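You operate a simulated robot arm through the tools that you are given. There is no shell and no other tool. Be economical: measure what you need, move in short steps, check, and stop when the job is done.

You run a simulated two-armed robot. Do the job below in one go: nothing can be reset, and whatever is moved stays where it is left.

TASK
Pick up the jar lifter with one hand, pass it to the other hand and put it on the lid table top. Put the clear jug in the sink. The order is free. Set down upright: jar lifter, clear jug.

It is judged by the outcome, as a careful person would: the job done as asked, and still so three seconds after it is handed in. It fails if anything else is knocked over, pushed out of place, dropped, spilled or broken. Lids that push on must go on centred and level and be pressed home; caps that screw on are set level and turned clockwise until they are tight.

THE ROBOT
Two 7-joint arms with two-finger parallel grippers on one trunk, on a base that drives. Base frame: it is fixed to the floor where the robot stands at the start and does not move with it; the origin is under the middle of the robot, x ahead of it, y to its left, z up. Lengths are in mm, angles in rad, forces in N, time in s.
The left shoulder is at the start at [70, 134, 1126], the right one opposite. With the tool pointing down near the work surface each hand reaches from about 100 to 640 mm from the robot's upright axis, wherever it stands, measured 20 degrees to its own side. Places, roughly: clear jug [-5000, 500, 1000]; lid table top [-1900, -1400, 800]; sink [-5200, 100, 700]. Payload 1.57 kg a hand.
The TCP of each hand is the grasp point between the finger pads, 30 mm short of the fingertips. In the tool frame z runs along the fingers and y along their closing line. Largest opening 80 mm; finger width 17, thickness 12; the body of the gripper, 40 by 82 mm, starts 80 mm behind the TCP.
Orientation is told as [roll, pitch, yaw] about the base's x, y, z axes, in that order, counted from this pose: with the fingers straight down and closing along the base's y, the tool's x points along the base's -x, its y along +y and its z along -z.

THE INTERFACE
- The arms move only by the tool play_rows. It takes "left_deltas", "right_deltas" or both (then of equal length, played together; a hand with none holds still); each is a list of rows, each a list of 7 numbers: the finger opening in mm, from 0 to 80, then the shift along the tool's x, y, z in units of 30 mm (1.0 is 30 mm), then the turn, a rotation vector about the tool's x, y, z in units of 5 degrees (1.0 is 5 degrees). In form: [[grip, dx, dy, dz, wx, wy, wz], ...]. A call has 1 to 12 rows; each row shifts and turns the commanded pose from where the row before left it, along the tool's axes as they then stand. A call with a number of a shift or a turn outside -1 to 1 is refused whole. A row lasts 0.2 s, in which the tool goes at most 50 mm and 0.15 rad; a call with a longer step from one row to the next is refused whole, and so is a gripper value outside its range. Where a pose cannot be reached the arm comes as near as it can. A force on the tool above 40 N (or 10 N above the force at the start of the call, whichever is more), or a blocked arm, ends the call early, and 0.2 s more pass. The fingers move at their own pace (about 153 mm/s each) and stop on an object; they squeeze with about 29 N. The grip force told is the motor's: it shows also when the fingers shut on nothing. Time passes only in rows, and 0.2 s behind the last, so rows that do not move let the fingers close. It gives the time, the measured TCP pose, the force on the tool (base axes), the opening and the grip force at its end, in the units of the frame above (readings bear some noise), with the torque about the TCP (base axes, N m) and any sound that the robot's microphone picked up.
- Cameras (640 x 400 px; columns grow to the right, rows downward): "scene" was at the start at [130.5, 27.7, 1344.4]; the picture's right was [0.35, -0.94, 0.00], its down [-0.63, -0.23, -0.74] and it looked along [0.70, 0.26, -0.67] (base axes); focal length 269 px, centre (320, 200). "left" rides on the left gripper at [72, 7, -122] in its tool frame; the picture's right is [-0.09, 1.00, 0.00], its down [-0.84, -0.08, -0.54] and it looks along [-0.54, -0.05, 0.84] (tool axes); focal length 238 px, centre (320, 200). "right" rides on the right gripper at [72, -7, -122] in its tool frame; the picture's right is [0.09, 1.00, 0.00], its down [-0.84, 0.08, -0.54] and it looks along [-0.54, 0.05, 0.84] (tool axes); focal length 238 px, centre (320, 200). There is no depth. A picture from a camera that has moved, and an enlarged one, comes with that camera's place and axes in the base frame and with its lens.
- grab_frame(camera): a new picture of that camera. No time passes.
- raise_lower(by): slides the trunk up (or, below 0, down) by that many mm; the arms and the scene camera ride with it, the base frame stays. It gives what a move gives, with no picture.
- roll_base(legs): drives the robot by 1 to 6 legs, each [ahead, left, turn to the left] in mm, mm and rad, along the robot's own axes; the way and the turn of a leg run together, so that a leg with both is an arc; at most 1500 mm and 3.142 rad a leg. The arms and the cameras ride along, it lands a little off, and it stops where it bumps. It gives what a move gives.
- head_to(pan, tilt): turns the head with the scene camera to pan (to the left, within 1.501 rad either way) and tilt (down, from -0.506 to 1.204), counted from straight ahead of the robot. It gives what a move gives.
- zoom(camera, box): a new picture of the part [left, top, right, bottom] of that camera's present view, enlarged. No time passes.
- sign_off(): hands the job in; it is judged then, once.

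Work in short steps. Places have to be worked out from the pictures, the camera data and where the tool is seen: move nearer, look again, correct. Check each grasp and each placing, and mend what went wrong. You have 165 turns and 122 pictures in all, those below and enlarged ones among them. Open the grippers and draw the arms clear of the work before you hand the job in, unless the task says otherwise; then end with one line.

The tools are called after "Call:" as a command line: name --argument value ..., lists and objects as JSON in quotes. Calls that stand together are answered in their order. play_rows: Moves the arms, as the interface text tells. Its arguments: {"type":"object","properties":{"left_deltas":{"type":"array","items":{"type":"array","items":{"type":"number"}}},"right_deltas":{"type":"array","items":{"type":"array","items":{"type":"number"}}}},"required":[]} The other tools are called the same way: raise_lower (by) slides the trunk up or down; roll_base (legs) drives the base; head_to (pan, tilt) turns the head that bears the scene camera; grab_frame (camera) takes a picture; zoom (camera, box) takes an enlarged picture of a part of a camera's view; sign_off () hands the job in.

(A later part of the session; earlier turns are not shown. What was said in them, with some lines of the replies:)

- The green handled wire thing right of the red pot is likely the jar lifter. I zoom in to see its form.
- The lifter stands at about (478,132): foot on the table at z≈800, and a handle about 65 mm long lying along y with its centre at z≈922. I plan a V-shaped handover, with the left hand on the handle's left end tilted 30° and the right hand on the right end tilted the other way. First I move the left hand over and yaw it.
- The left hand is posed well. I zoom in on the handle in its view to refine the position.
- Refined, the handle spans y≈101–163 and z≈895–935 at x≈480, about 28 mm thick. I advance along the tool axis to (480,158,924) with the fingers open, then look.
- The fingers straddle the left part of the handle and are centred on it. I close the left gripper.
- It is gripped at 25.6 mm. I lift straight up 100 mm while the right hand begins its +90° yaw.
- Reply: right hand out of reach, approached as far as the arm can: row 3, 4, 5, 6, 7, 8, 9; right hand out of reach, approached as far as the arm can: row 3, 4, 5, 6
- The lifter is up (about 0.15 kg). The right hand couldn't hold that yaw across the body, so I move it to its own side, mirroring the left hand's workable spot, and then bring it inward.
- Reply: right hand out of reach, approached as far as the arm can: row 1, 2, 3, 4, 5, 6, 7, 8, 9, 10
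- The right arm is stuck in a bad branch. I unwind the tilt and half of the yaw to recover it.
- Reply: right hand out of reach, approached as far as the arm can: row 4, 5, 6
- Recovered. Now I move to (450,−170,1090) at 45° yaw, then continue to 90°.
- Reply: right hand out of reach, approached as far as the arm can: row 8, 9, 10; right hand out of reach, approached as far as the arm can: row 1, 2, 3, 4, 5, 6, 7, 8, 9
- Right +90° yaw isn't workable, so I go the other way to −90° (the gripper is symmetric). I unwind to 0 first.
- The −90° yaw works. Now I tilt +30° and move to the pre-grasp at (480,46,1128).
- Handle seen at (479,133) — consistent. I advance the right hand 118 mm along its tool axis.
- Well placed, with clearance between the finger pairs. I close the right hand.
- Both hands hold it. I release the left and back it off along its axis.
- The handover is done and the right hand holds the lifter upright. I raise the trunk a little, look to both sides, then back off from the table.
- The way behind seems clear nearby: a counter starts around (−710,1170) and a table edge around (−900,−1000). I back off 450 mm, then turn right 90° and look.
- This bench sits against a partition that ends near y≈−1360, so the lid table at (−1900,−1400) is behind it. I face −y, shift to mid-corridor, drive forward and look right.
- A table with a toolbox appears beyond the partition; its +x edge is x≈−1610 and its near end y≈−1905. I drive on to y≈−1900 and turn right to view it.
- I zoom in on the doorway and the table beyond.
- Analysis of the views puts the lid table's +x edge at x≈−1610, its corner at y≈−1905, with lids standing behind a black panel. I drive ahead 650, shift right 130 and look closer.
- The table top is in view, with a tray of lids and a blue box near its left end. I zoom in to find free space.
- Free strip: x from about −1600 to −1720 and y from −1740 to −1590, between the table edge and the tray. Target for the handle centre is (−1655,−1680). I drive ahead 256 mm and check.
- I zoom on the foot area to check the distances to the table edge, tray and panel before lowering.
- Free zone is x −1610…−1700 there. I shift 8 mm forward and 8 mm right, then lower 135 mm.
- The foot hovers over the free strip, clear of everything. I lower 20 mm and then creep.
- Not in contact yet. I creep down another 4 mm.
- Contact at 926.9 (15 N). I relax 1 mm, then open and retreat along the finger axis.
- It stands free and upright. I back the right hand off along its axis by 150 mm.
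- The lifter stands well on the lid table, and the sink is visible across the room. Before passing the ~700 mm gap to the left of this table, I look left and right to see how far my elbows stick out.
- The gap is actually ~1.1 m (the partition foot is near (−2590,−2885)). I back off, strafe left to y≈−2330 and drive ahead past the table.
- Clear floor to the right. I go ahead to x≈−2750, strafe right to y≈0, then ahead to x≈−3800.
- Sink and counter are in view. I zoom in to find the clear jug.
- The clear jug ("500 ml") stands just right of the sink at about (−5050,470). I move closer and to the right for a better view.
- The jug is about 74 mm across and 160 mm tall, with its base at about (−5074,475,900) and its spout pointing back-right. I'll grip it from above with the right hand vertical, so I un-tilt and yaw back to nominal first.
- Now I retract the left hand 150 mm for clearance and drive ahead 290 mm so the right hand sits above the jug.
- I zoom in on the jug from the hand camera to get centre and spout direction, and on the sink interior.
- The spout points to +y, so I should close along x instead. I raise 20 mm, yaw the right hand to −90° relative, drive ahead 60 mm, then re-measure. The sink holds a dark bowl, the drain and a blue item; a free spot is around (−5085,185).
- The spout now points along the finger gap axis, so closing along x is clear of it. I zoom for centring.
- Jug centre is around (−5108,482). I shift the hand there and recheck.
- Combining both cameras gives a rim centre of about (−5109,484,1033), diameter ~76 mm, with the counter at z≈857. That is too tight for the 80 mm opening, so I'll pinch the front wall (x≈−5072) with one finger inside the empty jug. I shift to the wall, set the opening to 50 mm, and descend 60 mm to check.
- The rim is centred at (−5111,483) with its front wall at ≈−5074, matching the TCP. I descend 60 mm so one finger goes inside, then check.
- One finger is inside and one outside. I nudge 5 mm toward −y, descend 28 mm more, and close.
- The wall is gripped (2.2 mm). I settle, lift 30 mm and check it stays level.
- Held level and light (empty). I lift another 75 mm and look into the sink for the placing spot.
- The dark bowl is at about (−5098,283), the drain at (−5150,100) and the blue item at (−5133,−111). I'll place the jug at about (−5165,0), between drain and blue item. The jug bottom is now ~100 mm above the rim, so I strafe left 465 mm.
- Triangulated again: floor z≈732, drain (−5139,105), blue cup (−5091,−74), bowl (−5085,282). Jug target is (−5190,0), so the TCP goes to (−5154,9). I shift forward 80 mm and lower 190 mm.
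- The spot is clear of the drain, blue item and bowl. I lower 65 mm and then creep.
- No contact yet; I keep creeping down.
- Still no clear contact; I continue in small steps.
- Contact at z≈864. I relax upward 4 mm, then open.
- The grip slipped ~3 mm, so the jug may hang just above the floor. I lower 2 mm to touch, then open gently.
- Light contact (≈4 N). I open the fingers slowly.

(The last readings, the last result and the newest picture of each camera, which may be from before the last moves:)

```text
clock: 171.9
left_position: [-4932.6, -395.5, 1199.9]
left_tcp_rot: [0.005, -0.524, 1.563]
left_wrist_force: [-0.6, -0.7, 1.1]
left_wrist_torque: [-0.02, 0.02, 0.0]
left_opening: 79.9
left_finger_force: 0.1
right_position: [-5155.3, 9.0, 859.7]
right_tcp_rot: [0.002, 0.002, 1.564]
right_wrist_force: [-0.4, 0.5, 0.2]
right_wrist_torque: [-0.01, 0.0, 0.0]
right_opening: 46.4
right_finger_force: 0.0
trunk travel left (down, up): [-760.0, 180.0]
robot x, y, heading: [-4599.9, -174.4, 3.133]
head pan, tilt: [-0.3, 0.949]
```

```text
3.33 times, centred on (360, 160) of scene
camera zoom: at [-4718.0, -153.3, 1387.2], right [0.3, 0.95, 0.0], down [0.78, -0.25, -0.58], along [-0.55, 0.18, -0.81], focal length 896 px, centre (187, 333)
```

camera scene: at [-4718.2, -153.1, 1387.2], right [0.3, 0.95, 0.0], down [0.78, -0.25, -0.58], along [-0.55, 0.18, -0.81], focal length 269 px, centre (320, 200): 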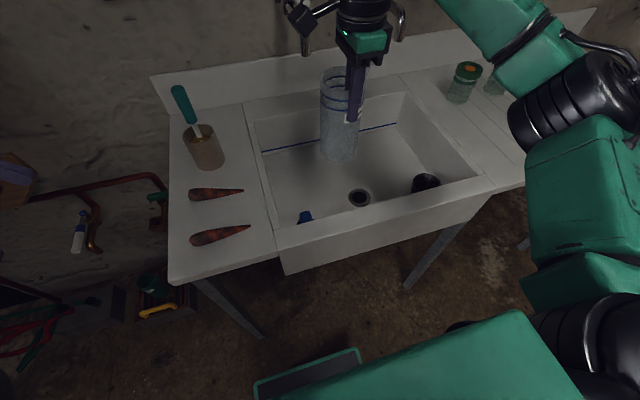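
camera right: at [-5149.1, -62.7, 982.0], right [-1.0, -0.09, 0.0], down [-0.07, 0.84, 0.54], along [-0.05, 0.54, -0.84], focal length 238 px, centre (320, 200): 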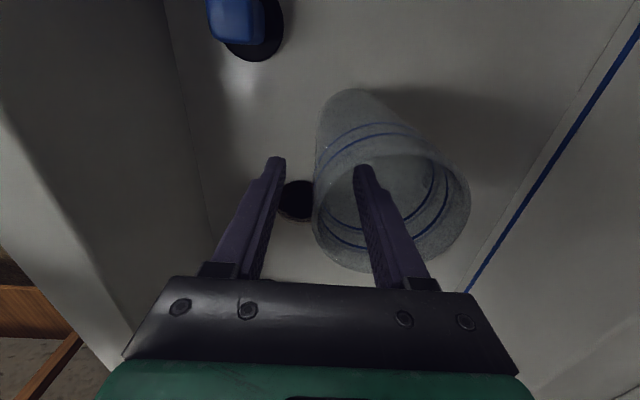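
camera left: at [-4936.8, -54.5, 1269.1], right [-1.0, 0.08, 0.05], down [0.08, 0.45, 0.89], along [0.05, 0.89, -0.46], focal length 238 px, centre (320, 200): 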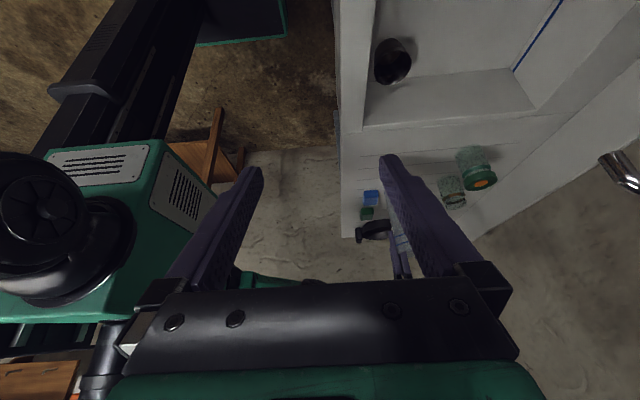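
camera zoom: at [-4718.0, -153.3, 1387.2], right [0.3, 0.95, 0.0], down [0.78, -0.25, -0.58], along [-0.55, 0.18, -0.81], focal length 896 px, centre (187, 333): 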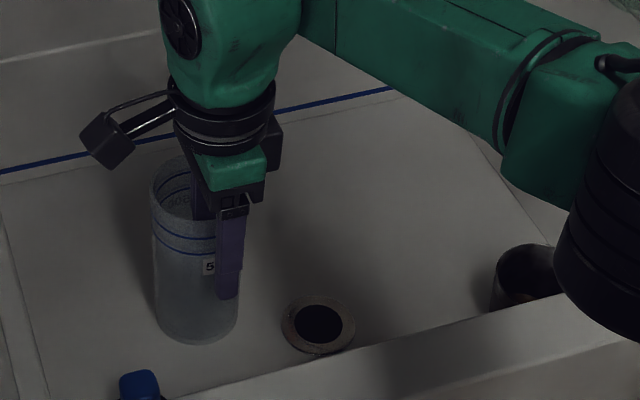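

The jug stands upright and free. I raise the hand straight up out of it.

Call:
play_rows --right_deltas '[[46, 0, 0, -0.3, 0, 0, 0], [46, 0, 0, -0.5, 0, 0, 0], [46, 0, 0, -0.8, 0, 0, 0], [46, 0, 0, -0.8, 0, 0, 0], [46, 0, 0, -0.8, 0, 0, 0], [46, 0, 0, -1, 0, 0, 0], [46, 0, 0, -1, 0, 0, 0], [46, 0, 0, -1, 0, 0, 0], [46, 0, 0, -1, 0, 0, 0], [46, 0, 0, -1, 0, 0, 0]]'

Call:
grab_frame --camera "scene"

Call:
zoom --camera "scene" --box '[240, 60, 460, 270]'

```text
clock: 174.1
left_position: [-4932.7, -397.7, 1198.6]
left_tcp_rot: [0.004, -0.524, 1.563]
left_wrist_force: [0.0, 0.2, 0.9]
left_wrist_torque: [0.03, 0.03, 0.02]
left_opening: 80.1
left_finger_force: 0.1
right_position: [-5154.7, 9.6, 1106.4]
right_tcp_rot: [-0.001, -0.001, 1.566]
right_wrist_force: [0.6, -0.3, -0.3]
right_wrist_torque: [0.02, 0.01, 0.0]
right_opening: 46.1
right_finger_force: 0.0
trunk travel left (down, up): [-760.0, 180.0]
robot x, y, heading: [-4601.0, -173.6, 3.131]
head pan, tilt: [-0.3, 0.949]
```

```text
41 pictures are left
camera scene: at [-4717.3, -153.9, 1387.2], right [0.3, 0.95, 0.0], down [0.77, -0.25, -0.58], along [-0.56, 0.18, -0.81], focal length 269 px, centre (320, 200)
```

scene: 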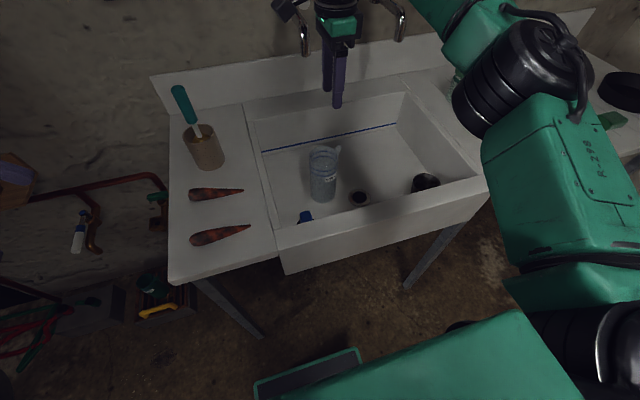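

```text
1.90 times, centred on (350, 165) of scene
camera zoom: at [-4717.3, -153.9, 1387.2], right [0.3, 0.95, 0.0], down [0.77, -0.25, -0.58], along [-0.56, 0.18, -0.81], focal length 512 px, centre (263, 267)
```

zoom: 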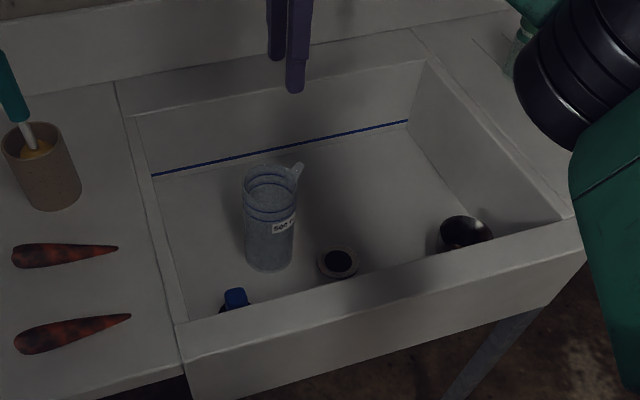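

The jug stands upright in the sink with nothing disturbed. I back the robot off to draw the arms clear and take a last look.

Call:
roll_base --legs '[[-450, 0, 0]]'

Call:
head_to --pan -0.2 --tilt 0.55

Call:
grab_frame --camera "scene"

```text
clock: 176.8
left_position: [-4482.2, -398.7, 1199.0]
left_tcp_rot: [0.003, -0.524, 1.568]
left_wrist_force: [0.4, 0.3, 0.7]
left_wrist_torque: [-0.01, 0.0, 0.01]
left_opening: 80.2
left_finger_force: 0.0
right_position: [-4704.9, 5.7, 1107.0]
right_tcp_rot: [0.0, 0.0, 1.569]
right_wrist_force: [0.2, 0.1, 0.4]
right_wrist_torque: [0.02, -0.03, -0.03]
right_opening: 46.3
right_finger_force: 0.0
trunk travel left (down, up): [-760.0, 180.0]
robot x, y, heading: [-4148.8, -176.7, 3.141]
head pan, tilt: [-0.3, 0.949]
```

```text
clock: 177.7
left_position: [-4478.8, -399.1, 1199.7]
left_tcp_rot: [0.004, -0.524, 1.566]
left_wrist_force: [0.1, -0.1, 0.2]
left_wrist_torque: [0.01, 0.01, -0.01]
left_opening: 80.0
left_finger_force: 0.1
right_position: [-4703.3, 6.2, 1105.0]
right_tcp_rot: [0.0, 0.0, 1.571]
right_wrist_force: [0.2, -0.2, -0.9]
right_wrist_torque: [-0.01, 0.02, 0.0]
right_opening: 46.1
right_finger_force: 0.0
trunk travel left (down, up): [-760.0, 180.0]
robot x, y, heading: [-4149.2, -177.4, 3.139]
head pan, tilt: [-0.201, 0.55]
```

```text
39 pictures are left
camera scene: at [-4284.4, -159.5, 1420.1], right [0.2, 0.98, 0.0], down [0.51, -0.11, -0.85], along [-0.83, 0.17, -0.52], focal length 269 px, centre (320, 200)
```

scene: 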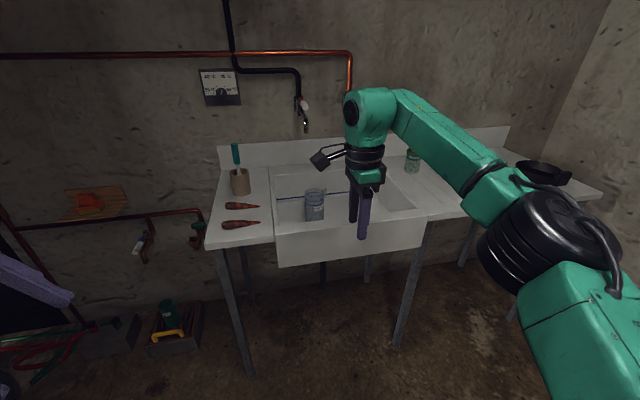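

Everything is in place and the arms are clear, so I hand the job in.

Call:
sign_off

```text
The job is handed in.
```

The jar lifter was passed from the left hand to the right and stands upright on the lid table top. The clear jug stands upright in the sink, and nothing else was disturbed that I could see.
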